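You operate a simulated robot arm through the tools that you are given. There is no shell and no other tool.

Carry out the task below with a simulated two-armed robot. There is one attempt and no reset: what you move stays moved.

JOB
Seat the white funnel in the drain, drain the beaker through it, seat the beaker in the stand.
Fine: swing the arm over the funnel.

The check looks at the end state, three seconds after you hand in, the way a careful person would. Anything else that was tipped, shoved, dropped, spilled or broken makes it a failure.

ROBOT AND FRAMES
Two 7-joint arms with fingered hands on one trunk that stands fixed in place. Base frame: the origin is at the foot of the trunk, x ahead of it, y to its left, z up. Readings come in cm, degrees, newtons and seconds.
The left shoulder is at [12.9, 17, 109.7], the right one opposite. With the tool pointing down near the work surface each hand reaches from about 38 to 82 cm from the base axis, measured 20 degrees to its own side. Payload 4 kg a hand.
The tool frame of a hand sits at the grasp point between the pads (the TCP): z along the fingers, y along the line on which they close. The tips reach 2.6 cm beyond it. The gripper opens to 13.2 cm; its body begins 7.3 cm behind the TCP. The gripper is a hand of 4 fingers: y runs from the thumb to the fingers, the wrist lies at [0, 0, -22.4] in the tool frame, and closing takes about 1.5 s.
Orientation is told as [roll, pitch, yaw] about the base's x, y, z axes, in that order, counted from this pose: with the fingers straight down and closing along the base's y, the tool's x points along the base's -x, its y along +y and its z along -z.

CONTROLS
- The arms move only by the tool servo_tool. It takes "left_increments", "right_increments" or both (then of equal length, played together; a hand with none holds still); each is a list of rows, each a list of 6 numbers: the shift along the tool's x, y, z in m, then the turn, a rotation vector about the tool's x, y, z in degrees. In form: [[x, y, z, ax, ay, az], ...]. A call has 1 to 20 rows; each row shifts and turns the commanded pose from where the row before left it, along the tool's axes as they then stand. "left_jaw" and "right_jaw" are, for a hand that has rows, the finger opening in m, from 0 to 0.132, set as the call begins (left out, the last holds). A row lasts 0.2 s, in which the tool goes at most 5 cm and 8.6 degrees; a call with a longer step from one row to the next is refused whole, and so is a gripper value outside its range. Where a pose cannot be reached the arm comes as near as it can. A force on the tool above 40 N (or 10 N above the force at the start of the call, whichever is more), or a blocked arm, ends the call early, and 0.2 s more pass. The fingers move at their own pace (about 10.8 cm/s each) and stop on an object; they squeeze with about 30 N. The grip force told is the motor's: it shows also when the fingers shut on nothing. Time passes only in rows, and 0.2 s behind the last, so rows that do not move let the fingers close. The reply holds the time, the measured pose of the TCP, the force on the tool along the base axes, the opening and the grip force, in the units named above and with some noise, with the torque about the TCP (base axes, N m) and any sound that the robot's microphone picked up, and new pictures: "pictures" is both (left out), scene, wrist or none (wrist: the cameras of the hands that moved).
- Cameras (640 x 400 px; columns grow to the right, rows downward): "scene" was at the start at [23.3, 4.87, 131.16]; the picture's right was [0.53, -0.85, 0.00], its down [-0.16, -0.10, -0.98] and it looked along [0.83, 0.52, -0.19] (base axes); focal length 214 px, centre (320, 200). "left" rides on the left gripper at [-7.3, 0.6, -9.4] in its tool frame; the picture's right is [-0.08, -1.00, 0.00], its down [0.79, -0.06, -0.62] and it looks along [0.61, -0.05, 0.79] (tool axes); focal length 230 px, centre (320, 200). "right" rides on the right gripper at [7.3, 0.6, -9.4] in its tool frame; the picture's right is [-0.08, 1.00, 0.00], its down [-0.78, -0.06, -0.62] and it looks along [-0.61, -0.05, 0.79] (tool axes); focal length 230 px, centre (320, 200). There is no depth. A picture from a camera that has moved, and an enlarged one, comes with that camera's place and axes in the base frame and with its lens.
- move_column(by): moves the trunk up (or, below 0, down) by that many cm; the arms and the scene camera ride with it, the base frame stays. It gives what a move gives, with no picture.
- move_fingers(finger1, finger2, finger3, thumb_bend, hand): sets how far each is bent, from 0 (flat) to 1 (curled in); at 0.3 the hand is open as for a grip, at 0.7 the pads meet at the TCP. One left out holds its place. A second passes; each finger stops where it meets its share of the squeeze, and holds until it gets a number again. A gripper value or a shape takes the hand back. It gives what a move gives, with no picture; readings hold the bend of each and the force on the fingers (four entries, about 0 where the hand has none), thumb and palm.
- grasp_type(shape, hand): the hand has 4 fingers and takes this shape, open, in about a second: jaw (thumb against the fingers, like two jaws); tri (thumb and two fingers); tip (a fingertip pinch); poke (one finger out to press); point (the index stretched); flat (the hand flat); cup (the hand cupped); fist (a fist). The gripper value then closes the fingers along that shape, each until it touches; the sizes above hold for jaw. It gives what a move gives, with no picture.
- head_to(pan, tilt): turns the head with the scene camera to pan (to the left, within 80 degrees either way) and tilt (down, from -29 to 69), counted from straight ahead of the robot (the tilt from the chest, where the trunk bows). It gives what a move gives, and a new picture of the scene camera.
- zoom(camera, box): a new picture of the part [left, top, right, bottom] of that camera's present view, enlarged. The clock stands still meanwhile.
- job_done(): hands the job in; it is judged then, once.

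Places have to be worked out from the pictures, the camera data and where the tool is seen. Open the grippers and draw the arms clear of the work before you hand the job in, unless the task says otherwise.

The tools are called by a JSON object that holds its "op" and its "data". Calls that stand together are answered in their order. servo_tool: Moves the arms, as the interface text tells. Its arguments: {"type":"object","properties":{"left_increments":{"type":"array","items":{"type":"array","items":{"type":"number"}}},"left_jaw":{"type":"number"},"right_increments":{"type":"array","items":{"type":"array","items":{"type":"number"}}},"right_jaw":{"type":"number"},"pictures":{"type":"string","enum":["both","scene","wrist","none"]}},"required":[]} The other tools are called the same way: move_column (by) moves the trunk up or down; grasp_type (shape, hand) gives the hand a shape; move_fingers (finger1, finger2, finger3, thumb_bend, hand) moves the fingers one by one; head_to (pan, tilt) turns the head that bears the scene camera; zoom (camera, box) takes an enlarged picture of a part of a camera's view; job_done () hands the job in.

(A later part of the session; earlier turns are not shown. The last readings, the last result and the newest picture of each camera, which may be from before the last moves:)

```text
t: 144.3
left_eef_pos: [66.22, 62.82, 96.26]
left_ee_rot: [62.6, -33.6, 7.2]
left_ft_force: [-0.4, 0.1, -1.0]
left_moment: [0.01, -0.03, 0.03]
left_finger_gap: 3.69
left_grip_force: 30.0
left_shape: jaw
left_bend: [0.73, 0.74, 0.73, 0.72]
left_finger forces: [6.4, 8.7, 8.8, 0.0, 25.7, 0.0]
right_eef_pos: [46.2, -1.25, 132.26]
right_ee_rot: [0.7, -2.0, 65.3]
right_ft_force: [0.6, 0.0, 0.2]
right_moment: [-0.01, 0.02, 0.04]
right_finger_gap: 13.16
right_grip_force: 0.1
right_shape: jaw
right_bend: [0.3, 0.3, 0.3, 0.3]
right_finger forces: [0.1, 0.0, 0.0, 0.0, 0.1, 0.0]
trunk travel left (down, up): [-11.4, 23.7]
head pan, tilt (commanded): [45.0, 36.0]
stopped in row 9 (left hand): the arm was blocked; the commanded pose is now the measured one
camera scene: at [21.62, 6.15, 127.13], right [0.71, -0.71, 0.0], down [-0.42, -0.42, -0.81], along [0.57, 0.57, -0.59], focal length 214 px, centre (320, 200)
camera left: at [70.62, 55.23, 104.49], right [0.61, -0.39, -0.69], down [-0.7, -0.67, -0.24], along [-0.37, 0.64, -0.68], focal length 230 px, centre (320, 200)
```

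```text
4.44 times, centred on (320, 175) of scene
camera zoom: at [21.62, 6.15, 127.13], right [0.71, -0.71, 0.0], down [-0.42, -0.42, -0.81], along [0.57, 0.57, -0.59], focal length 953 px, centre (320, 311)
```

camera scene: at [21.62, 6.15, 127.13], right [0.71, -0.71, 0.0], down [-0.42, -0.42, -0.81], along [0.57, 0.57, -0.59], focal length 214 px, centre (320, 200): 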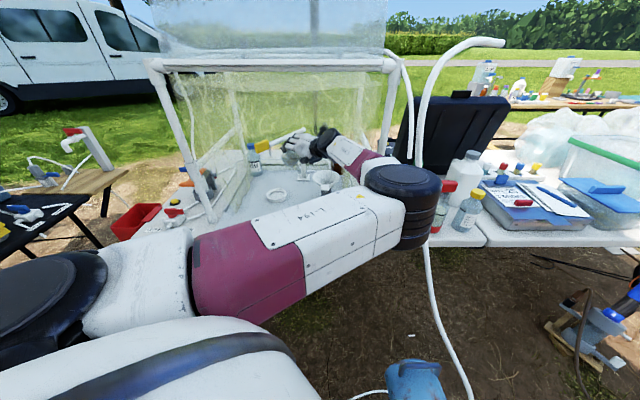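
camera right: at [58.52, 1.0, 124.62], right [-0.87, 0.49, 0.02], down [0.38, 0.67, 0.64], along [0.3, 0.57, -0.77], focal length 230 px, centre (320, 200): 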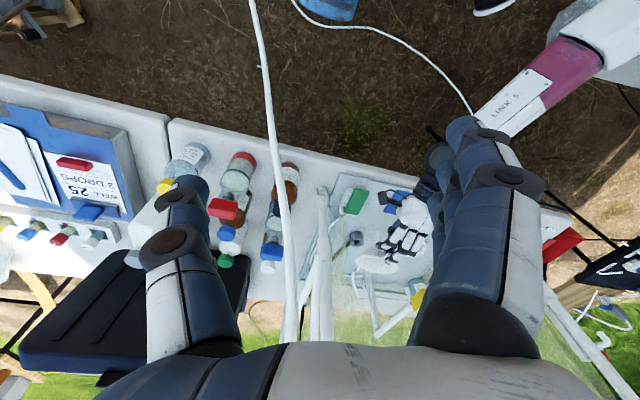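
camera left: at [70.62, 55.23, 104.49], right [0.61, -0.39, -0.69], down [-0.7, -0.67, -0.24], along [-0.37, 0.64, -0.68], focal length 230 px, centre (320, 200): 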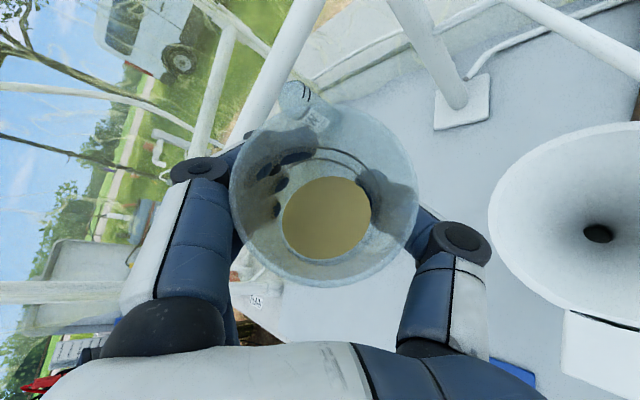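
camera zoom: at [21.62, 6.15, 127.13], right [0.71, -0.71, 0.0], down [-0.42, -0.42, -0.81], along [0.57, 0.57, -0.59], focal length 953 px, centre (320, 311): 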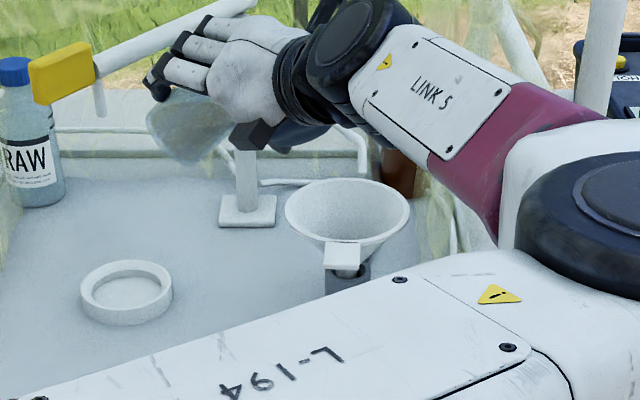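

The tilt is 48° and the liquid is still in, but the elbow swung to the right side and the hand shifted about 4 cm from its place. Before tilting further I move the beaker back to the planned spot in small steps.

{"op": "servo_tool", "data": {"left_increments": [[-0.0022, -0.0044, -0.0053, 0, 0, 0], [-0.0022, -0.0044, -0.0053, 0, 0, 0], [-0.0022, -0.0044, -0.0053, 0, 0, 0], [-0.0022, -0.0044, -0.0053, 0, 0, 0], [-0.0022, -0.0044, -0.0053, 0, 0, 0], [-0.0022, -0.0044, -0.0053, 0, 0, 0], [0, 0, 0, 0, 0, 0]], "pictures": "both"}}

```text
t: 146.1
left_eef_pos: [65.83, 62.2, 95.99]
left_ee_rot: [62.8, -33.2, 10.5]
left_ft_force: [-0.5, 0.3, -0.5]
left_moment: [-0.03, -0.04, 0.0]
left_finger_gap: 3.69
left_grip_force: 30.5
left_shape: jaw
left_bend: [0.73, 0.74, 0.73, 0.72]
left_finger forces: [6.2, 8.6, 8.9, 0.0, 25.4, 0.0]
right_eef_pos: [46.04, -1.31, 132.17]
right_ee_rot: [0.7, -2.0, 65.3]
right_ft_force: [-0.7, -0.5, 0.5]
right_moment: [-0.03, -0.01, 0.0]
right_finger_gap: 13.17
right_grip_force: 0.0
right_shape: jaw
right_bend: [0.3, 0.3, 0.3, 0.3]
right_finger forces: [0.0, 0.1, 0.0, 0.0, 0.1, 0.0]
trunk travel left (down, up): [-11.4, 23.7]
head pan, tilt (commanded): [45.0, 36.0]
stopped in row 7 (left hand): the arm was blocked; the commanded pose is now the measured one
camera scene: at [21.62, 6.15, 127.12], right [0.71, -0.71, 0.0], down [-0.42, -0.42, -0.81], along [0.57, 0.57, -0.59], focal length 214 px, centre (320, 200)
camera left: at [70.82, 54.9, 104.05], right [0.62, -0.35, -0.7], down [-0.66, -0.71, -0.24], along [-0.41, 0.61, -0.67], focal length 230 px, centre (320, 200)
```

scene: 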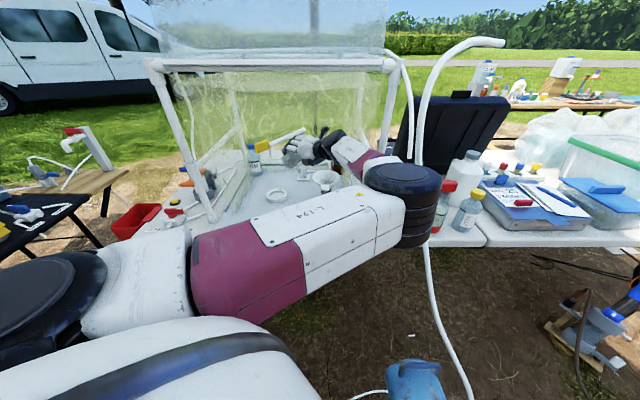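
left: 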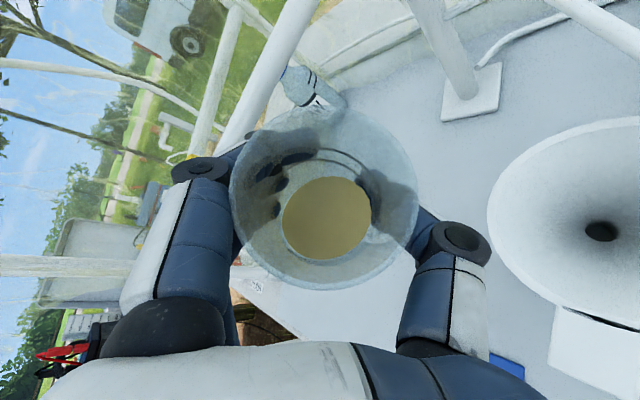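

The arm is blocked in this posture and barely moved. I try tilting back a little to see how it responds, which is the safe direction for the liquid.

{"op": "servo_tool", "data": {"left_increments": [[0, 0, 0, 2.31, 0, -3.27], [0, 0, 0, 2.31, 0, -3.27], [0, 0, 0, 0, 0, 0]], "pictures": "none"}}

{"op": "zoom", "data": {"camera": "scene", "box": [160, 100, 480, 300]}}

{"op": "zoom", "data": {"camera": "right", "box": [0, 0, 640, 400]}}

```text
t: 146.9
left_eef_pos: [66.23, 61.66, 96.1]
left_ee_rot: [55.6, -38.9, 14.1]
left_ft_force: [1.1, 0.7, -1.8]
left_moment: [0.02, -0.02, 0.01]
left_finger_gap: 3.67
left_grip_force: 30.0
left_shape: jaw
left_bend: [0.73, 0.74, 0.73, 0.72]
left_finger forces: [6.1, 8.6, 8.8, 0.0, 25.2, 0.1]
right_eef_pos: [46.1, -1.31, 132.09]
right_ee_rot: [0.7, -1.9, 65.3]
right_ft_force: [-0.5, -0.2, 0.2]
right_moment: [-0.02, -0.02, -0.01]
right_finger_gap: 13.17
right_grip_force: 0.0
right_shape: jaw
right_bend: [0.3, 0.3, 0.3, 0.3]
right_finger forces: [0.0, 0.0, 0.0, 0.1, 0.1, 0.0]
trunk travel left (down, up): [-11.4, 23.7]
head pan, tilt (commanded): [45.0, 36.0]
```

```text
2.00 times, centred on (320, 200) of scene
camera zoom: at [21.64, 6.12, 127.12], right [0.71, -0.71, 0.0], down [-0.42, -0.42, -0.81], along [0.57, 0.57, -0.59], focal length 429 px, centre (320, 200)
```

zoom: 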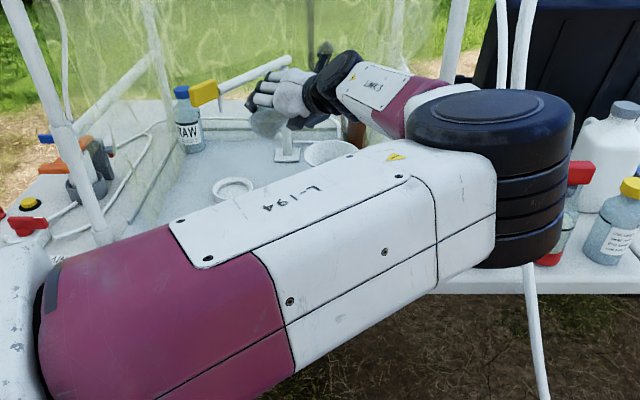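

```text
1.00 times, centred on (320, 200) of right (not enlarged: the box is as wide or as high as the picture)
camera zoom: at [42.52, -7.96, 141.23], right [-0.87, 0.49, 0.02], down [0.38, 0.67, 0.64], along [0.3, 0.57, -0.77], focal length 230 px, centre (320, 200)
```

zoom: 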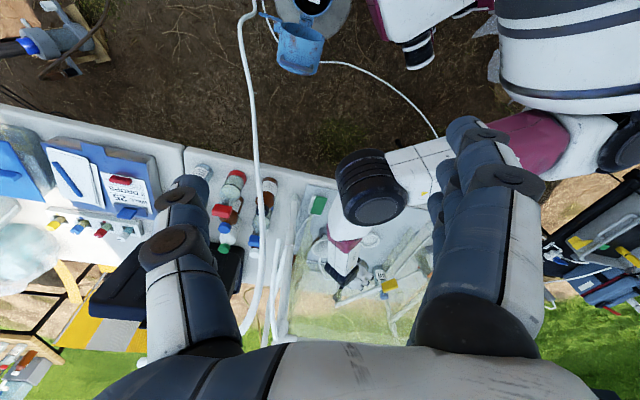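

It responds again after easing the tilt to 40°. I try the translation toward the planned spot from here.

{"op": "servo_tool", "data": {"left_increments": [[-0.0034, -0.0079, -0.0067, 0, 0, 0], [-0.0034, -0.0079, -0.0067, 0, 0, 0], [-0.0034, -0.0079, -0.0067, 0, 0, 0], [0, 0, 0, 0, 0, 0]], "pictures": "none"}}

```text
t: 147.9
left_eef_pos: [67.16, 60.63, 96.19]
left_ee_rot: [55.6, -39.1, 15.9]
left_ft_force: [-0.2, -0.2, -0.7]
left_moment: [-0.01, 0.0, -0.02]
left_finger_gap: 3.68
left_grip_force: 30.0
left_shape: jaw
left_bend: [0.73, 0.74, 0.73, 0.72]
left_finger forces: [5.9, 8.5, 8.8, 0.0, 25.2, 0.1]
right_eef_pos: [46.19, -1.37, 132.14]
right_ee_rot: [0.7, -1.9, 65.3]
right_ft_force: [-0.6, 0.3, -0.4]
right_moment: [0.01, 0.02, 0.01]
right_finger_gap: 13.19
right_grip_force: 0.0
right_shape: jaw
right_bend: [0.3, 0.3, 0.3, 0.3]
right_finger forces: [0.0, 0.0, 0.0, 0.1, 0.0, 0.0]
trunk travel left (down, up): [-11.4, 23.7]
head pan, tilt (commanded): [45.0, 36.0]
```

It moves partly. The limit seems to be in the sideways direction, so I try shifting inward (+x) instead, which also brings the lip over the funnel.

{"op": "servo_tool", "data": {"left_increments": [[-0.0075, -0.0066, 0.0012, 0, 0, 0], [-0.0075, -0.0066, 0.0012, 0, 0, 0], [-0.0075, -0.0066, 0.0012, 0, 0, 0], [0, 0, 0, 0, 0, 0]], "pictures": "both"}}

```text
t: 148.9
left_eef_pos: [71.25, 59.04, 95.83]
left_ee_rot: [55.9, -38.8, 13.9]
left_ft_force: [0.3, 0.0, -1.6]
left_moment: [0.0, -0.01, 0.0]
left_finger_gap: 3.63
left_grip_force: 29.5
left_shape: jaw
left_bend: [0.73, 0.74, 0.73, 0.72]
left_finger forces: [6.0, 8.7, 8.7, 0.1, 25.0, 0.1]
right_eef_pos: [46.17, -1.3, 132.14]
right_ee_rot: [0.7, -1.9, 65.3]
right_ft_force: [0.2, 0.0, 0.5]
right_moment: [-0.01, -0.03, -0.04]
right_finger_gap: 13.21
right_grip_force: 0.2
right_shape: jaw
right_bend: [0.3, 0.3, 0.3, 0.3]
right_finger forces: [0.0, 0.0, 0.0, 0.0, 0.1, 0.1]
trunk travel left (down, up): [-11.4, 23.7]
head pan, tilt (commanded): [45.0, 36.0]
camera scene: at [21.61, 6.09, 127.13], right [0.71, -0.71, 0.0], down [-0.42, -0.42, -0.81], along [0.57, 0.57, -0.59], focal length 214 px, centre (320, 200)
camera left: at [75.12, 52.26, 105.04], right [0.7, -0.4, -0.6], down [-0.64, -0.72, -0.26], along [-0.32, 0.56, -0.76], focal length 230 px, centre (320, 200)
```

scene: 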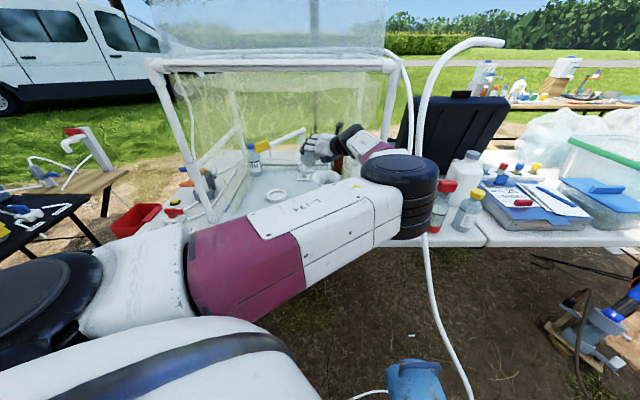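
left: 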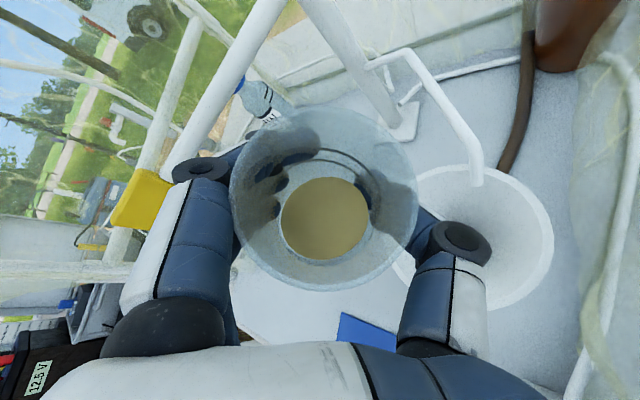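

Now the beaker stands at [71.3, 59.0, 95.8], its lip aimed at the funnel's middle. I back off 1.5 cm and lower 3 cm so the stream falls less far.

{"op": "servo_tool", "data": {"left_increments": [[0.01, -0.0033, 0.0037, 0, 0, 0], [0.01, -0.0033, 0.0037, 0, 0, 0], [0.01, -0.0033, 0.0037, 0, 0, 0], [0, 0, 0, 0, 0, 0]], "pictures": "wrist"}}

{"op": "zoom", "data": {"camera": "scene", "box": [270, 110, 370, 200]}}

```text
t: 149.9
left_eef_pos: [69.69, 59.13, 92.97]
left_ee_rot: [55.8, -38.8, 14.2]
left_ft_force: [-0.3, 0.4, -0.5]
left_moment: [-0.01, -0.05, 0.0]
left_finger_gap: 3.63
left_grip_force: 29.8
left_shape: jaw
left_bend: [0.73, 0.74, 0.73, 0.72]
left_finger forces: [6.0, 8.6, 8.8, 0.0, 25.1, 0.0]
right_eef_pos: [46.14, -1.3, 132.18]
right_ee_rot: [0.7, -2.0, 65.2]
right_ft_force: [0.1, 0.2, 0.9]
right_moment: [0.01, 0.03, 0.0]
right_finger_gap: 13.19
right_grip_force: 0.1
right_shape: jaw
right_bend: [0.3, 0.3, 0.3, 0.3]
right_finger forces: [0.1, 0.1, 0.1, 0.1, 0.0, 0.1]
trunk travel left (down, up): [-11.4, 23.7]
head pan, tilt (commanded): [45.0, 36.0]
camera left: at [73.56, 52.51, 102.09], right [0.7, -0.4, -0.59], down [-0.64, -0.72, -0.26], along [-0.32, 0.56, -0.76], focal length 230 px, centre (320, 200)
```

left: 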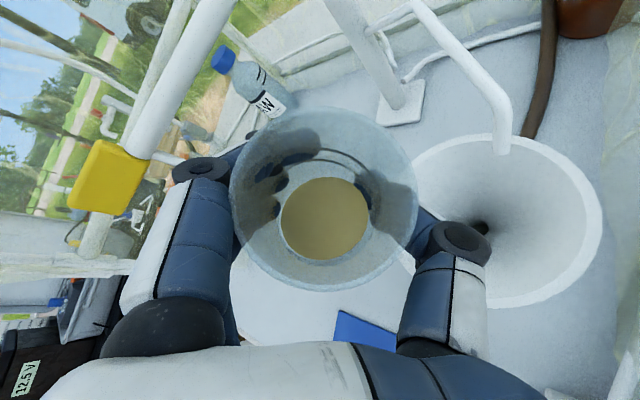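

```text
4.44 times, centred on (320, 155) of scene
camera zoom: at [21.61, 6.1, 127.13], right [0.71, -0.71, 0.0], down [-0.42, -0.42, -0.81], along [0.57, 0.57, -0.59], focal length 953 px, centre (320, 400)
```

zoom: 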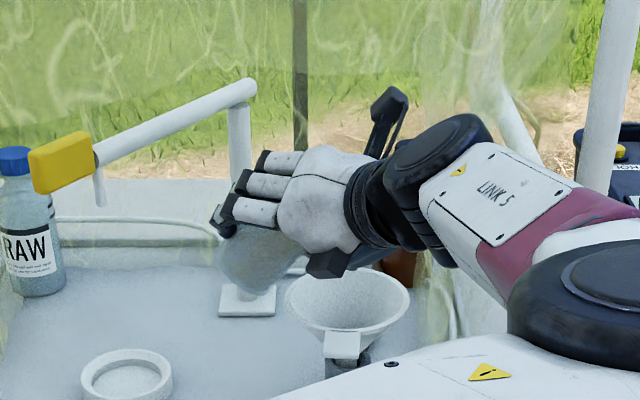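

The hand now follows exactly (elbow low on the right). I tilt on in small steps: first to about 55°.

{"op": "servo_tool", "data": {"left_increments": [[0, 0, 0, -2.88, 0, 4.085], [0, 0, 0, -2.88, 0, 4.085], [0, 0, 0, -2.88, 0, 4.085]], "pictures": "wrist"}}

```text
t: 150.7
left_eef_pos: [69.82, 58.97, 92.87]
left_ee_rot: [68.4, -27.9, 7.1]
left_ft_force: [0.6, -0.2, -1.3]
left_moment: [-0.01, -0.02, -0.02]
left_finger_gap: 3.64
left_grip_force: 29.6
left_shape: jaw
left_bend: [0.73, 0.74, 0.73, 0.72]
left_finger forces: [6.0, 8.5, 8.8, 0.0, 25.1, 0.1]
right_eef_pos: [46.13, -1.14, 132.12]
right_ee_rot: [0.7, -1.9, 65.3]
right_ft_force: [0.1, 0.6, -0.1]
right_moment: [0.0, -0.01, -0.03]
right_finger_gap: 13.18
right_grip_force: 0.1
right_shape: jaw
right_bend: [0.3, 0.3, 0.3, 0.3]
right_finger forces: [0.1, 0.0, 0.0, 0.1, 0.0, 0.0]
trunk travel left (down, up): [-11.4, 23.7]
head pan, tilt (commanded): [45.0, 36.0]
camera left: at [75.45, 51.08, 99.97], right [0.54, -0.3, -0.78], down [-0.69, -0.69, -0.22], along [-0.47, 0.66, -0.58], focal length 230 px, centre (320, 200)
```

left: 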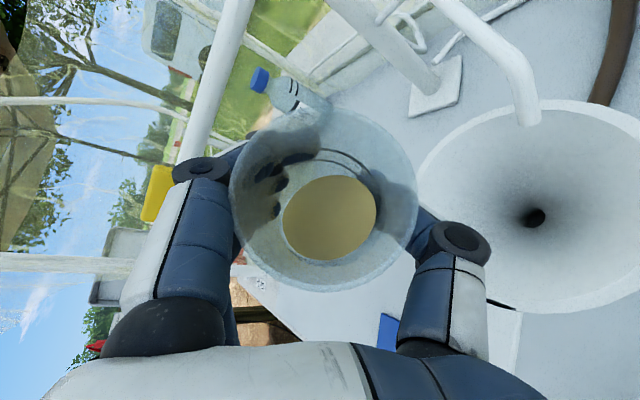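

Tilt 55°, all steady. I go on to about 67° and pause to watch the flow.

{"op": "servo_tool", "data": {"left_increments": [[0, 0, 0, -2.31, 0, 3.27], [0, 0, 0, -2.31, 0, 3.27], [0, 0, 0, -2.31, 0, 3.27], [0, 0, 0, 0, 0, 0], [0, 0, 0, 0, 0, 0]], "pictures": "both"}}

{"op": "zoom", "data": {"camera": "scene", "box": [270, 110, 370, 200]}}

```text
t: 151.9
left_eef_pos: [69.78, 58.98, 93.14]
left_ee_rot: [76.5, -18.6, 4.0]
left_ft_force: [0.5, -0.1, -1.4]
left_moment: [0.04, -0.03, 0.03]
left_finger_gap: 3.6
left_grip_force: 29.8
left_shape: jaw
left_bend: [0.73, 0.74, 0.74, 0.72]
left_finger forces: [6.0, 8.4, 8.7, 0.1, 25.1, 0.0]
right_eef_pos: [46.1, -1.26, 132.17]
right_ee_rot: [0.7, -1.9, 65.4]
right_ft_force: [0.0, 0.3, 1.1]
right_moment: [-0.04, 0.0, 0.02]
right_finger_gap: 13.19
right_grip_force: 0.1
right_shape: jaw
right_bend: [0.3, 0.3, 0.3, 0.3]
right_finger forces: [0.0, 0.0, 0.1, 0.0, 0.0, 0.0]
trunk travel left (down, up): [-11.4, 23.7]
head pan, tilt (commanded): [45.0, 36.0]
camera scene: at [21.63, 6.1, 127.13], right [0.71, -0.71, 0.0], down [-0.42, -0.42, -0.81], along [0.57, 0.57, -0.59], focal length 214 px, centre (320, 200)
camera left: at [76.46, 50.48, 98.01], right [0.4, -0.2, -0.89], down [-0.73, -0.67, -0.17], along [-0.56, 0.72, -0.41], focal length 230 px, centre (320, 200)
```

scene: 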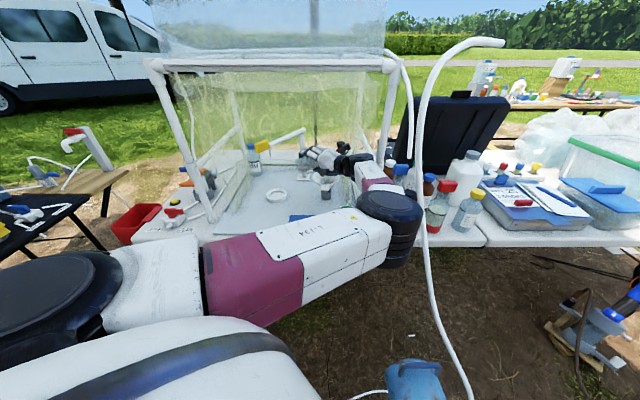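
left: 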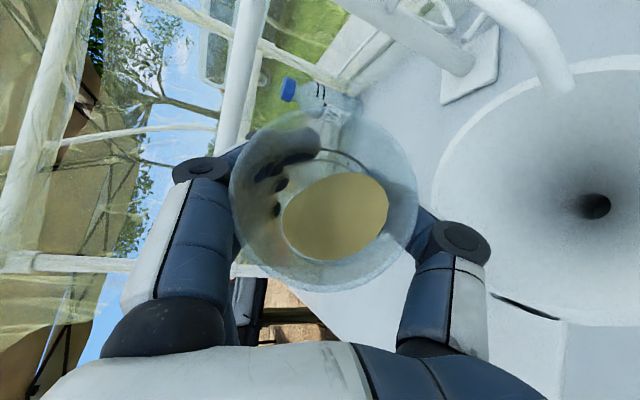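

```text
4.44 times, centred on (320, 155) of scene
camera zoom: at [21.63, 6.1, 127.13], right [0.71, -0.71, 0.0], down [-0.42, -0.42, -0.81], along [0.57, 0.57, -0.59], focal length 953 px, centre (320, 400)
```

zoom: 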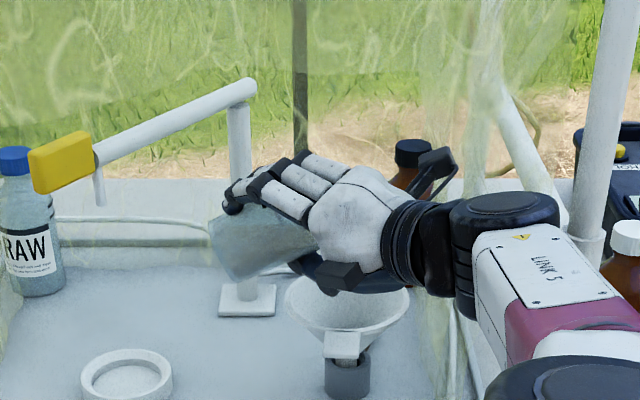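

Liquid tilts toward the lip, position steady. I continue to about 79° and pause again.

{"op": "servo_tool", "data": {"left_increments": [[0, 0, 0, -2.31, 0, 3.27], [0, 0, 0, 0, 0, 0], [0, 0, 0, -2.31, 0, 3.27], [0, 0, 0, 0, 0, 0], [0, 0, 0, -2.31, 0, 3.27], [0, 0, 0, 0, 0, 0], [0, 0, 0, 0, 0, 0]], "pictures": "wrist"}}

{"op": "zoom", "data": {"camera": "left", "box": [200, 60, 640, 340]}}

```text
t: 153.5
left_eef_pos: [69.71, 58.98, 92.98]
left_ee_rot: [84.0, -9.0, 2.3]
left_ft_force: [0.0, 0.8, -0.8]
left_moment: [0.05, -0.01, -0.02]
left_finger_gap: 3.65
left_grip_force: 30.4
left_shape: jaw
left_bend: [0.73, 0.74, 0.74, 0.72]
left_finger forces: [6.0, 8.4, 8.7, 0.0, 24.9, 0.0]
right_eef_pos: [46.15, -1.3, 132.1]
right_ee_rot: [0.7, -1.9, 65.3]
right_ft_force: [0.5, 0.1, 0.4]
right_moment: [0.0, -0.01, 0.03]
right_finger_gap: 13.17
right_grip_force: 0.2
right_shape: jaw
right_bend: [0.3, 0.3, 0.3, 0.3]
right_finger forces: [0.0, 0.1, 0.0, 0.0, 0.0, 0.0]
trunk travel left (down, up): [-11.4, 23.7]
head pan, tilt (commanded): [45.0, 36.0]
camera left: at [77.13, 50.09, 95.73], right [0.23, -0.1, -0.97], down [-0.75, -0.65, -0.12], along [-0.62, 0.75, -0.23], focal length 230 px, centre (320, 200)
```

left: 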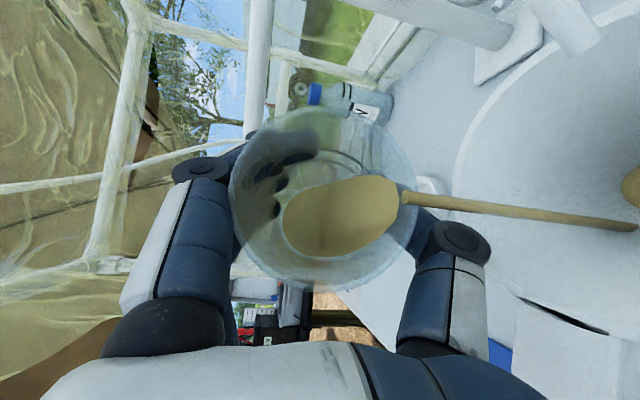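

```text
1.43 times, centred on (420, 200) of left
camera zoom: at [77.13, 50.09, 95.73], right [0.23, -0.1, -0.97], down [-0.75, -0.65, -0.12], along [-0.62, 0.75, -0.23], focal length 329 px, centre (177, 200)
```

zoom: 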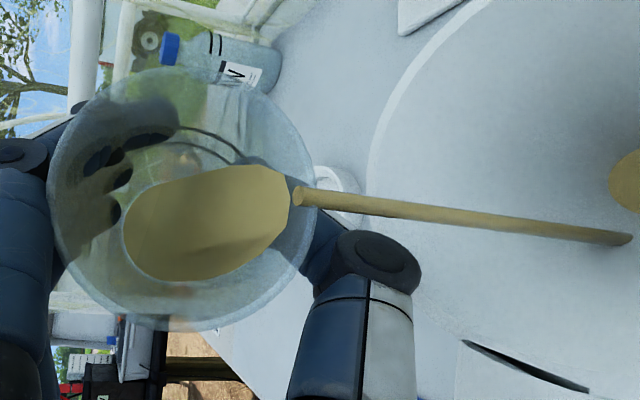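

It pours: a straight stream falls into the funnel, well inside the rim, and a small pool forms at its bottom. I hold and watch the level.

{"op": "servo_tool", "data": {"left_increments": [[0, 0, 0, 0, 0, 0], [0, 0, 0, 0, 0, 0], [0, 0, 0, 0, 0, 0], [0, 0, 0, 0, 0, 0], [0, 0, 0, 0, 0, 0]], "pictures": "wrist"}}

{"op": "zoom", "data": {"camera": "scene", "box": [290, 130, 370, 210]}}

```text
t: 154.7
left_eef_pos: [69.71, 58.93, 93.04]
left_ee_rot: [83.9, -8.9, 2.3]
left_ft_force: [0.4, 0.1, -0.8]
left_moment: [-0.01, -0.02, -0.03]
left_finger_gap: 3.62
left_grip_force: 29.8
left_shape: jaw
left_bend: [0.73, 0.74, 0.74, 0.72]
left_finger forces: [6.1, 8.6, 8.7, 0.0, 25.1, 0.1]
right_eef_pos: [46.16, -1.29, 132.21]
right_ee_rot: [0.7, -1.9, 65.3]
right_ft_force: [0.3, 0.5, 0.0]
right_moment: [-0.01, 0.04, -0.01]
right_finger_gap: 13.2
right_grip_force: 0.1
right_shape: jaw
right_bend: [0.3, 0.3, 0.3, 0.3]
right_finger forces: [0.0, 0.1, 0.0, 0.0, 0.0, 0.1]
trunk travel left (down, up): [-11.4, 23.7]
head pan, tilt (commanded): [45.0, 36.0]
camera left: at [77.13, 50.07, 95.75], right [0.24, -0.1, -0.97], down [-0.75, -0.65, -0.12], along [-0.62, 0.75, -0.23], focal length 230 px, centre (320, 200)
```

left: 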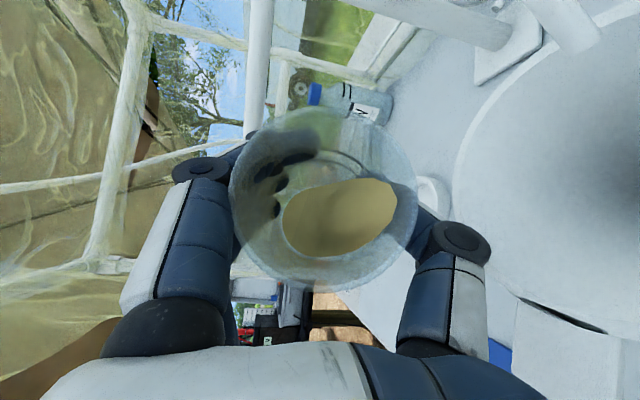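

```text
5.00 times, centred on (330, 170) of scene
camera zoom: at [21.61, 6.1, 127.13], right [0.71, -0.71, 0.0], down [-0.42, -0.42, -0.81], along [0.57, 0.57, -0.59], focal length 1072 px, centre (270, 350)
```

zoom: 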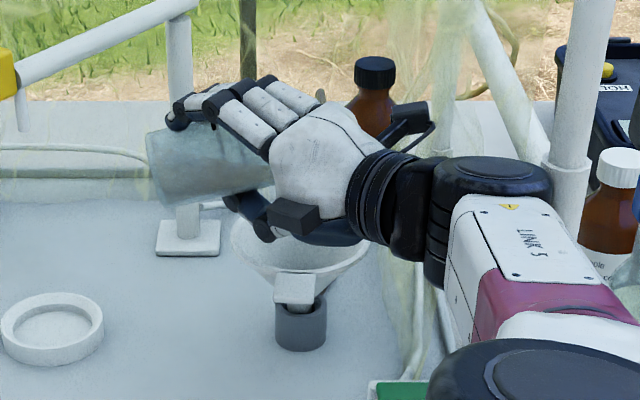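

The poured part has drained and the flow paused. I continue tilting in 4° steps with pauses, shifting slightly to keep the lip over the funnel's middle.

{"op": "servo_tool", "data": {"left_increments": [[-0.0015, 0.0017, -0.0011, -2.31, 0, 3.27], [0, 0, 0, 0, 0, 0], [0, 0, 0, 0, 0, 0], [0, 0, 0, 0, 0, 0], [-0.0015, 0.0017, -0.0011, -2.31, 0, 3.27], [0, 0, 0, 0, 0, 0], [0, 0, 0, 0, 0, 0], [0, 0, 0, 0, 0, 0]], "pictures": "wrist"}}

{"op": "zoom", "data": {"camera": "scene", "box": [290, 130, 370, 210]}}

```text
t: 156.5
left_eef_pos: [69.96, 58.94, 93.43]
left_ee_rot: [88.6, -2.4, 1.8]
left_ft_force: [0.5, -0.5, -0.1]
left_moment: [-0.02, -0.01, 0.02]
left_finger_gap: 3.61
left_grip_force: 30.1
left_shape: jaw
left_bend: [0.73, 0.74, 0.74, 0.72]
left_finger forces: [6.0, 8.6, 8.7, 0.0, 24.9, 0.0]
right_eef_pos: [46.1, -1.29, 132.28]
right_ee_rot: [0.7, -1.9, 65.3]
right_ft_force: [0.2, 0.6, -0.2]
right_moment: [-0.01, 0.01, 0.01]
right_finger_gap: 13.15
right_grip_force: 0.1
right_shape: jaw
right_bend: [0.3, 0.3, 0.3, 0.3]
right_finger forces: [0.0, 0.0, 0.0, 0.0, 0.1, 0.1]
trunk travel left (down, up): [-11.4, 23.7]
head pan, tilt (commanded): [45.0, 36.0]
camera left: at [77.57, 49.86, 94.55], right [0.12, -0.02, -0.99], down [-0.76, -0.64, -0.08], along [-0.64, 0.77, -0.09], focal length 230 px, centre (320, 200)
```

left: 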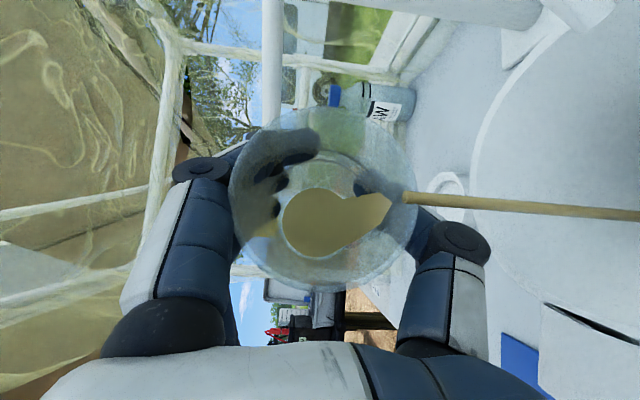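

```text
5.00 times, centred on (330, 170) of scene
camera zoom: at [21.61, 6.1, 127.13], right [0.71, -0.71, 0.0], down [-0.42, -0.42, -0.81], along [0.57, 0.57, -0.59], focal length 1072 px, centre (270, 350)
```

zoom: 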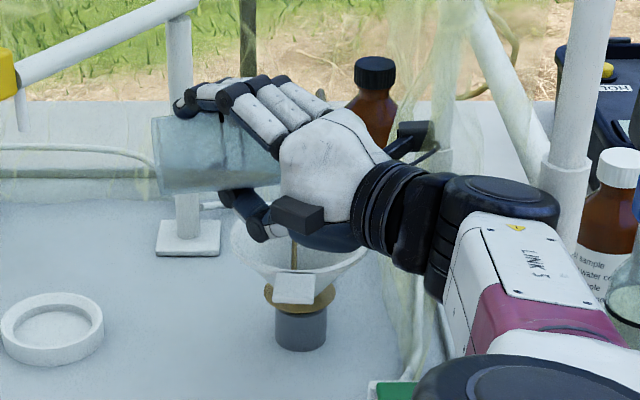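

I see a brown disc at the funnel's lower end above the drain. I stop tilting and look closer.

{"op": "zoom", "data": {"camera": "scene", "box": [315, 165, 350, 205]}}

{"op": "zoom", "data": {"camera": "left", "box": [380, 150, 640, 350]}}

```text
10.00 times, centred on (332, 185) of scene
camera zoom: at [21.61, 6.1, 127.13], right [0.71, -0.71, 0.0], down [-0.42, -0.42, -0.81], along [0.57, 0.57, -0.59], focal length 2145 px, centre (195, 350)
```

zoom: 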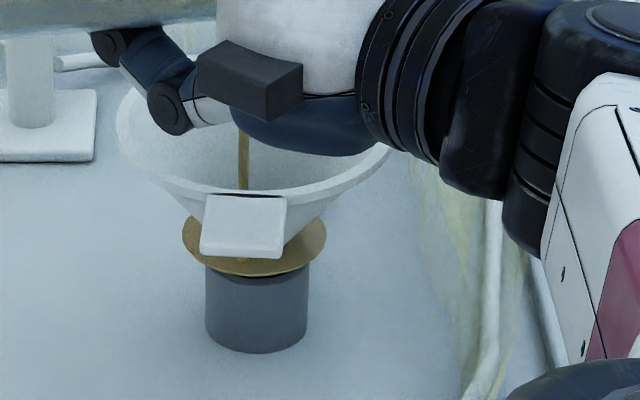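

```text
2.00 times, centred on (510, 250) of left
camera zoom: at [77.57, 49.86, 94.55], right [0.12, -0.02, -0.99], down [-0.76, -0.64, -0.08], along [-0.64, 0.77, -0.09], focal length 460 px, centre (-60, 100)
```

zoom: 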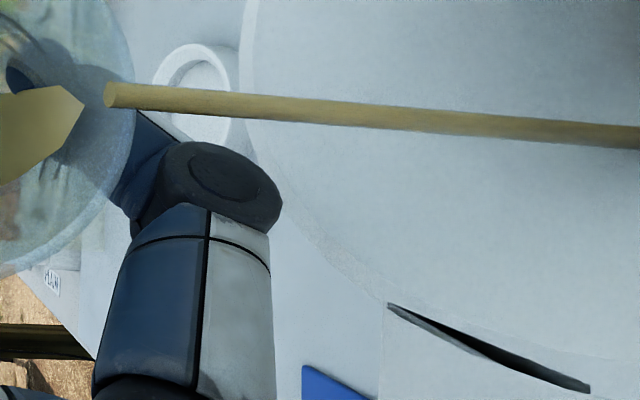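

The disc is the liquid standing in the funnel while it drains (drawn flat). I hold still to let it go down.

{"op": "servo_tool", "data": {"left_increments": [[0, 0, 0, 0, 0, 0], [0, 0, 0, 0, 0, 0], [0, 0, 0, 0, 0, 0], [0, 0, 0, 0, 0, 0]], "pictures": "none"}}

{"op": "zoom", "data": {"camera": "scene", "box": [315, 165, 350, 205]}}

{"op": "zoom", "data": {"camera": "left", "box": [180, 100, 640, 380]}}

```text
t: 157.5
left_eef_pos: [69.93, 58.94, 93.42]
left_ee_rot: [88.7, -2.5, 1.8]
left_ft_force: [-0.2, -0.5, -0.8]
left_moment: [0.01, -0.02, -0.02]
left_finger_gap: 3.63
left_grip_force: 30.3
left_shape: jaw
left_bend: [0.73, 0.74, 0.74, 0.72]
left_finger forces: [6.0, 8.6, 8.8, 0.1, 24.8, 0.1]
right_eef_pos: [46.14, -1.28, 132.11]
right_ee_rot: [0.7, -1.9, 65.2]
right_ft_force: [0.2, 0.3, 0.7]
right_moment: [-0.03, 0.02, -0.02]
right_finger_gap: 13.19
right_grip_force: 0.1
right_shape: jaw
right_bend: [0.3, 0.3, 0.3, 0.3]
right_finger forces: [0.0, 0.0, 0.1, 0.0, 0.1, 0.0]
trunk travel left (down, up): [-11.4, 23.7]
head pan, tilt (commanded): [45.0, 36.0]
```

```text
10.00 times, centred on (332, 185) of scene
camera zoom: at [21.61, 6.1, 127.13], right [0.71, -0.71, 0.0], down [-0.42, -0.42, -0.81], along [0.57, 0.57, -0.59], focal length 2145 px, centre (195, 350)
```

zoom: 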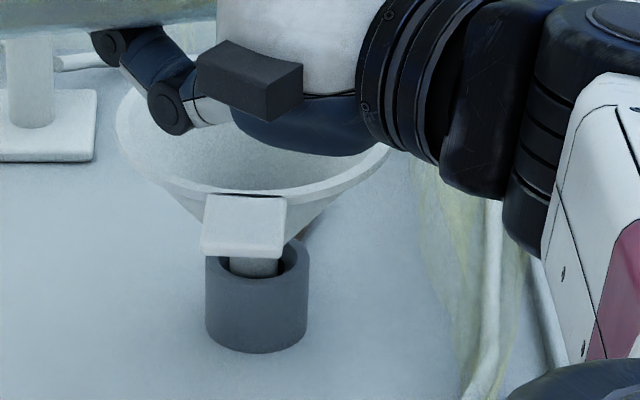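

```text
1.39 times, centred on (410, 240) of left
camera zoom: at [77.57, 49.85, 94.55], right [0.12, -0.02, -0.99], down [-0.76, -0.64, -0.08], along [-0.64, 0.77, -0.09], focal length 320 px, centre (195, 144)
```

zoom: 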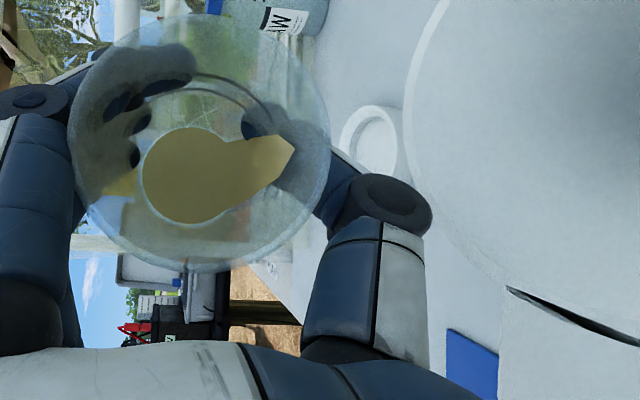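

It drained completely and nothing spilled. I continue in 4° steps with longer pauses.

{"op": "servo_tool", "data": {"left_increments": [[-0.0015, 0.0017, -0.0011, -2.31, 0, 3.27], [0, 0, 0, 0, 0, 0], [0, 0, 0, 0, 0, 0], [0, 0, 0, 0, 0, 0], [0, 0, 0, 0, 0, 0], [0, 0, 0, 0, 0, 0], [-0.0015, 0.0017, -0.0011, -2.31, 0, 3.27], [0, 0, 0, 0, 0, 0], [0, 0, 0, 0, 0, 0], [0, 0, 0, 0, 0, 0], [0, 0, 0, 0, 0, 0], [0, 0, 0, 0, 0, 0]], "pictures": "wrist"}}

{"op": "zoom", "data": {"camera": "scene", "box": [290, 130, 370, 210]}}

```text
t: 160.1
left_eef_pos: [70.42, 58.62, 93.79]
left_ee_rot: [93.2, 4.1, 1.9]
left_ft_force: [0.7, -0.9, -0.4]
left_moment: [-0.03, 0.03, -0.01]
left_finger_gap: 3.62
left_grip_force: 30.2
left_shape: jaw
left_bend: [0.73, 0.74, 0.74, 0.72]
left_finger forces: [5.9, 8.6, 8.6, 0.1, 24.8, 0.0]
right_eef_pos: [46.2, -1.31, 132.14]
right_ee_rot: [0.7, -2.0, 65.3]
right_ft_force: [-0.4, -0.3, -0.3]
right_moment: [0.0, 0.01, 0.02]
right_finger_gap: 13.2
right_grip_force: 0.1
right_shape: jaw
right_bend: [0.3, 0.3, 0.3, 0.3]
right_finger forces: [0.0, 0.0, 0.0, 0.0, 0.1, 0.1]
trunk travel left (down, up): [-11.4, 23.7]
head pan, tilt (commanded): [45.0, 36.0]
camera left: at [77.99, 49.56, 93.35], right [0.0, 0.06, -1.0], down [-0.77, -0.64, -0.04], along [-0.64, 0.77, 0.04], focal length 230 px, centre (320, 200)
```

left: 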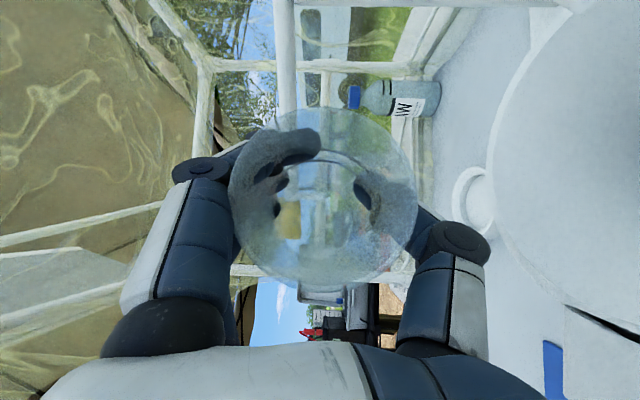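

```text
5.00 times, centred on (330, 170) of scene
camera zoom: at [21.61, 6.1, 127.13], right [0.71, -0.71, 0.0], down [-0.42, -0.42, -0.81], along [0.57, 0.57, -0.59], focal length 1072 px, centre (270, 350)
```

zoom: 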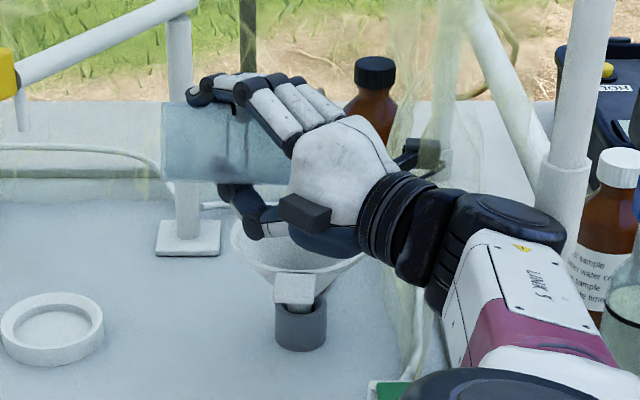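

The beaker looks empty and the funnel has drained. I tilt 8° more for the last drops, wait, then check.

{"op": "servo_tool", "data": {"left_increments": [[-0.0008, 0.002, -0.0006, -2.31, 0, 3.27], [0, 0, 0, 0, 0, 0], [0, 0, 0, 0, 0, 0], [-0.0008, 0.002, -0.0006, -2.31, 0, 3.27], [0, 0, 0, 0, 0, 0], [0, 0, 0, 0, 0, 0], [0, 0, 0, 0, 0, 0], [0, 0, 0, 0, 0, 0], [0, 0, 0, 0, 0, 0]], "pictures": "wrist"}}

{"op": "zoom", "data": {"camera": "scene", "box": [270, 120, 380, 220]}}

{"op": "zoom", "data": {"camera": "left", "box": [200, 80, 440, 300]}}

```text
t: 162.1
left_eef_pos: [70.59, 58.51, 94.12]
left_ee_rot: [97.9, 10.6, 2.6]
left_ft_force: [0.3, -0.1, 0.3]
left_moment: [0.0, 0.02, -0.01]
left_finger_gap: 3.59
left_grip_force: 30.1
left_shape: jaw
left_bend: [0.73, 0.74, 0.74, 0.72]
left_finger forces: [5.8, 8.6, 8.8, 0.1, 24.8, 0.0]
right_eef_pos: [46.15, -1.19, 132.1]
right_ee_rot: [0.7, -1.9, 65.3]
right_ft_force: [-0.5, 0.1, 0.0]
right_moment: [0.04, -0.03, -0.01]
right_finger_gap: 13.23
right_grip_force: 0.0
right_shape: jaw
right_bend: [0.3, 0.3, 0.3, 0.3]
right_finger forces: [0.1, 0.0, 0.1, 0.0, 0.0, 0.0]
trunk travel left (down, up): [-11.4, 23.7]
head pan, tilt (commanded): [45.0, 36.0]
camera left: at [78.02, 49.51, 92.12], right [-0.11, 0.13, -0.98], down [-0.77, -0.64, 0.0], along [-0.63, 0.76, 0.17], focal length 230 px, centre (320, 200)
```

left: 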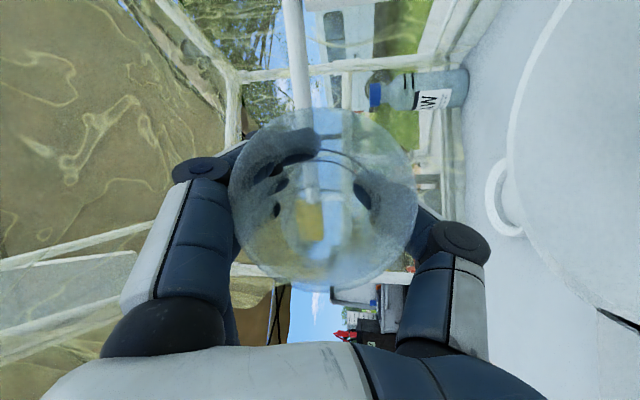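

```text
4.00 times, centred on (325, 170) of scene
camera zoom: at [21.61, 6.1, 127.13], right [0.71, -0.71, 0.0], down [-0.42, -0.42, -0.81], along [0.57, 0.57, -0.59], focal length 858 px, centre (300, 320)
```

zoom: 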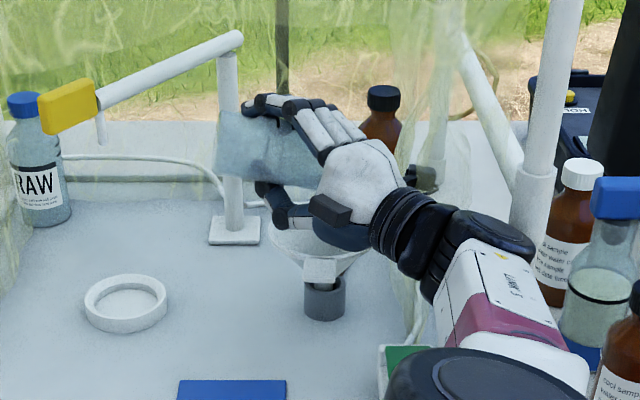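

```text
1.82 times, centred on (320, 190) of left
camera zoom: at [78.02, 49.51, 92.12], right [-0.11, 0.13, -0.98], down [-0.77, -0.64, 0.0], along [-0.63, 0.76, 0.17], focal length 418 px, centre (320, 218)
```

zoom: 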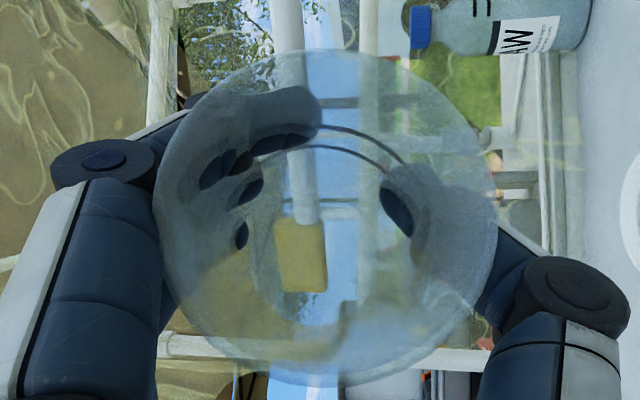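

The beaker is empty, and the tray is dry. I raise a little and rotate the beaker back toward upright in steps.

{"op": "servo_tool", "data": {"left_increments": [[0.0037, 0.0195, 0.0027, 0, 0, 0], [0, 0, 0, 4.03, 0, -5.72], [0, 0, 0, 4.03, 0, -5.72], [0, 0, 0, 4.03, 0, -5.72], [0, 0, 0, 4.03, 0, -5.72], [0, 0, 0, 4.03, 0, -5.72], [0, 0, 0, 4.03, 0, -5.72], [0, 0, 0, 4.03, 0, -5.72], [0, 0, 0, 4.03, 0, -5.72]], "pictures": "both"}}

```text
t: 164.1
left_eef_pos: [70.44, 58.48, 96.1]
left_ee_rot: [62.0, -34.1, 10.3]
left_ft_force: [0.2, -0.2, 0.3]
left_moment: [-0.02, 0.02, 0.0]
left_finger_gap: 3.59
left_grip_force: 29.8
left_shape: jaw
left_bend: [0.74, 0.74, 0.74, 0.72]
left_finger forces: [5.8, 8.7, 8.6, 0.0, 24.5, 0.1]
right_eef_pos: [46.11, -1.33, 132.36]
right_ee_rot: [0.7, -1.9, 65.3]
right_ft_force: [-0.2, -0.4, -0.1]
right_moment: [0.02, -0.04, -0.03]
right_finger_gap: 13.23
right_grip_force: 0.1
right_shape: jaw
right_bend: [0.3, 0.3, 0.3, 0.3]
right_finger forces: [0.0, 0.1, 0.1, 0.0, 0.0, 0.1]
trunk travel left (down, up): [-11.4, 23.7]
head pan, tilt (commanded): [45.0, 36.0]
camera scene: at [21.58, 6.09, 127.14], right [0.71, -0.71, 0.0], down [-0.42, -0.42, -0.81], along [0.57, 0.57, -0.59], focal length 214 px, centre (320, 200)
camera left: at [75.26, 51.18, 104.3], right [0.63, -0.36, -0.69], down [-0.67, -0.7, -0.24], along [-0.4, 0.61, -0.69], focal length 230 px, centre (320, 200)
```

scene: 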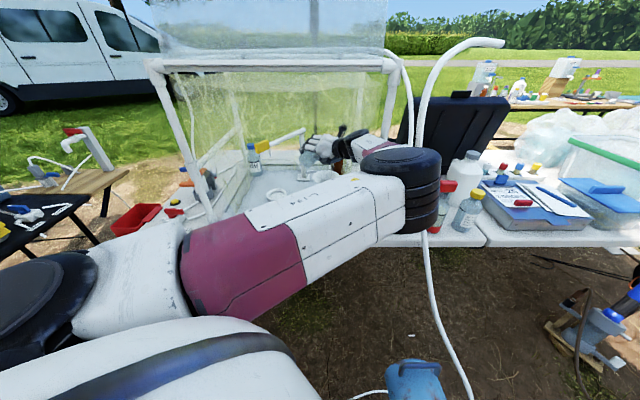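
left: 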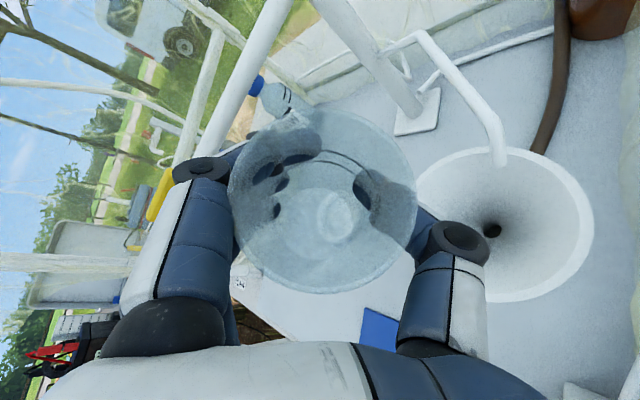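

Empty beaker, arm steady. I finish rotating to upright.

{"op": "servo_tool", "data": {"left_increments": [[0, 0, 0, 3.46, 0, -4.9], [0, 0, 0, 3.46, 0, -4.9], [0, 0, 0, 3.46, 0, -4.9], [0, 0, 0, 3.46, 0, -4.9], [0, 0, 0, 3.46, 0, -4.9], [0, 0, 0, 0, 0, 0]], "pictures": "both"}}

```text
t: 165.5
left_eef_pos: [70.59, 58.49, 96.21]
left_ee_rot: [28.3, -51.7, 33.8]
left_ft_force: [-0.6, -0.3, -0.2]
left_moment: [-0.02, -0.01, -0.03]
left_finger_gap: 3.56
left_grip_force: 29.7
left_shape: jaw
left_bend: [0.74, 0.74, 0.74, 0.72]
left_finger forces: [5.8, 8.6, 8.5, 0.1, 24.4, 0.0]
right_eef_pos: [46.16, -1.3, 132.2]
right_ee_rot: [0.8, -1.9, 65.3]
right_ft_force: [0.1, 1.1, -0.2]
right_moment: [0.02, -0.04, 0.02]
right_finger_gap: 13.21
right_grip_force: 0.1
right_shape: jaw
right_bend: [0.3, 0.3, 0.3, 0.3]
right_finger forces: [0.0, 0.0, 0.0, 0.0, 0.0, 0.0]
trunk travel left (down, up): [-11.4, 23.7]
head pan, tilt (commanded): [45.0, 36.0]
camera scene: at [21.64, 6.1, 127.12], right [0.71, -0.71, 0.0], down [-0.42, -0.42, -0.81], along [0.57, 0.57, -0.59], focal length 214 px, centre (320, 200)
camera left: at [71.01, 54.07, 107.2], right [0.84, -0.5, -0.23], down [-0.55, -0.78, -0.3], along [-0.04, 0.37, -0.93], focal length 230 px, centre (320, 200)
```

scene: 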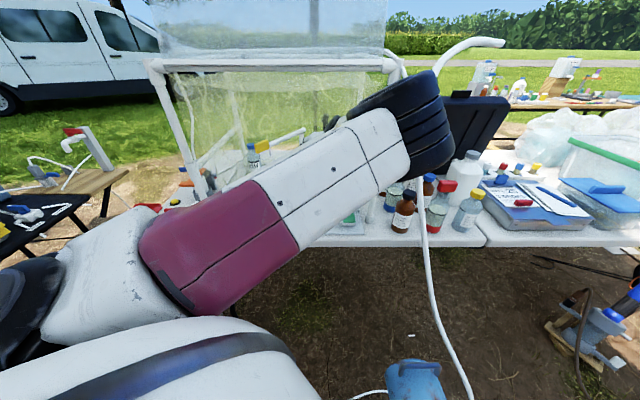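
left: 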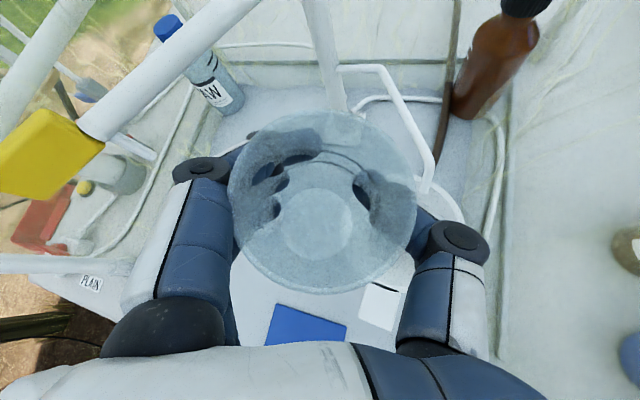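

Nearly upright (17°). I complete the last rotation and carry the empty beaker back over its old place.

{"op": "servo_tool", "data": {"left_increments": [[0, 0, 0, 3.28, 0, -4.66], [0, 0, 0, 3.28, 0, -4.66], [0, 0, 0, 3.28, 0, -4.66], [0, 0, 0, 0, 0, 0]], "pictures": "both"}}

```text
t: 166.5
left_eef_pos: [70.46, 58.62, 96.04]
left_ee_rot: [0.1, -55.0, 56.6]
left_ft_force: [0.0, 0.4, -0.5]
left_moment: [0.03, -0.02, -0.03]
left_finger_gap: 3.6
left_grip_force: 29.5
left_shape: jaw
left_bend: [0.74, 0.74, 0.74, 0.72]
left_finger forces: [5.8, 8.7, 8.6, 0.1, 24.0, 0.1]
right_eef_pos: [46.08, -1.29, 132.25]
right_ee_rot: [0.8, -1.9, 65.4]
right_ft_force: [0.8, 0.4, 0.1]
right_moment: [-0.02, -0.03, 0.01]
right_finger_gap: 13.21
right_grip_force: 0.0
right_shape: jaw
right_bend: [0.3, 0.3, 0.3, 0.3]
right_finger forces: [0.0, 0.0, 0.0, 0.0, 0.0, 0.1]
trunk travel left (down, up): [-11.4, 23.7]
head pan, tilt (commanded): [45.0, 36.0]
camera scene: at [21.65, 6.09, 127.12], right [0.71, -0.71, 0.0], down [-0.42, -0.42, -0.81], along [0.57, 0.57, -0.59], focal length 214 px, centre (320, 200)
camera left: at [68.17, 55.94, 107.49], right [0.86, -0.51, 0.06], down [-0.47, -0.83, -0.29], along [0.2, 0.22, -0.95], focal length 230 px, centre (320, 200)
```

scene: 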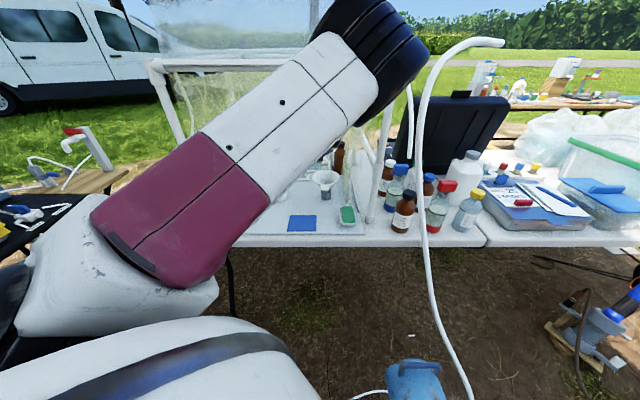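
left: 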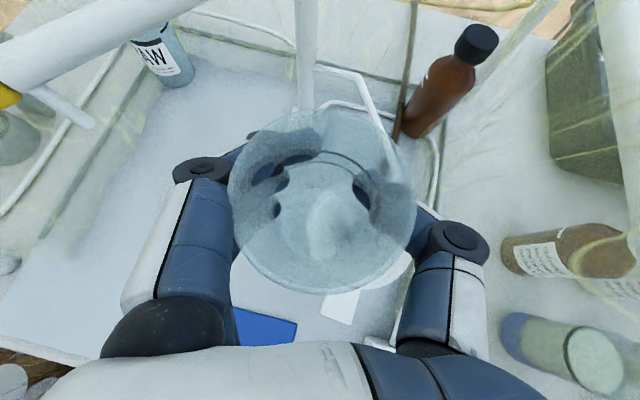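

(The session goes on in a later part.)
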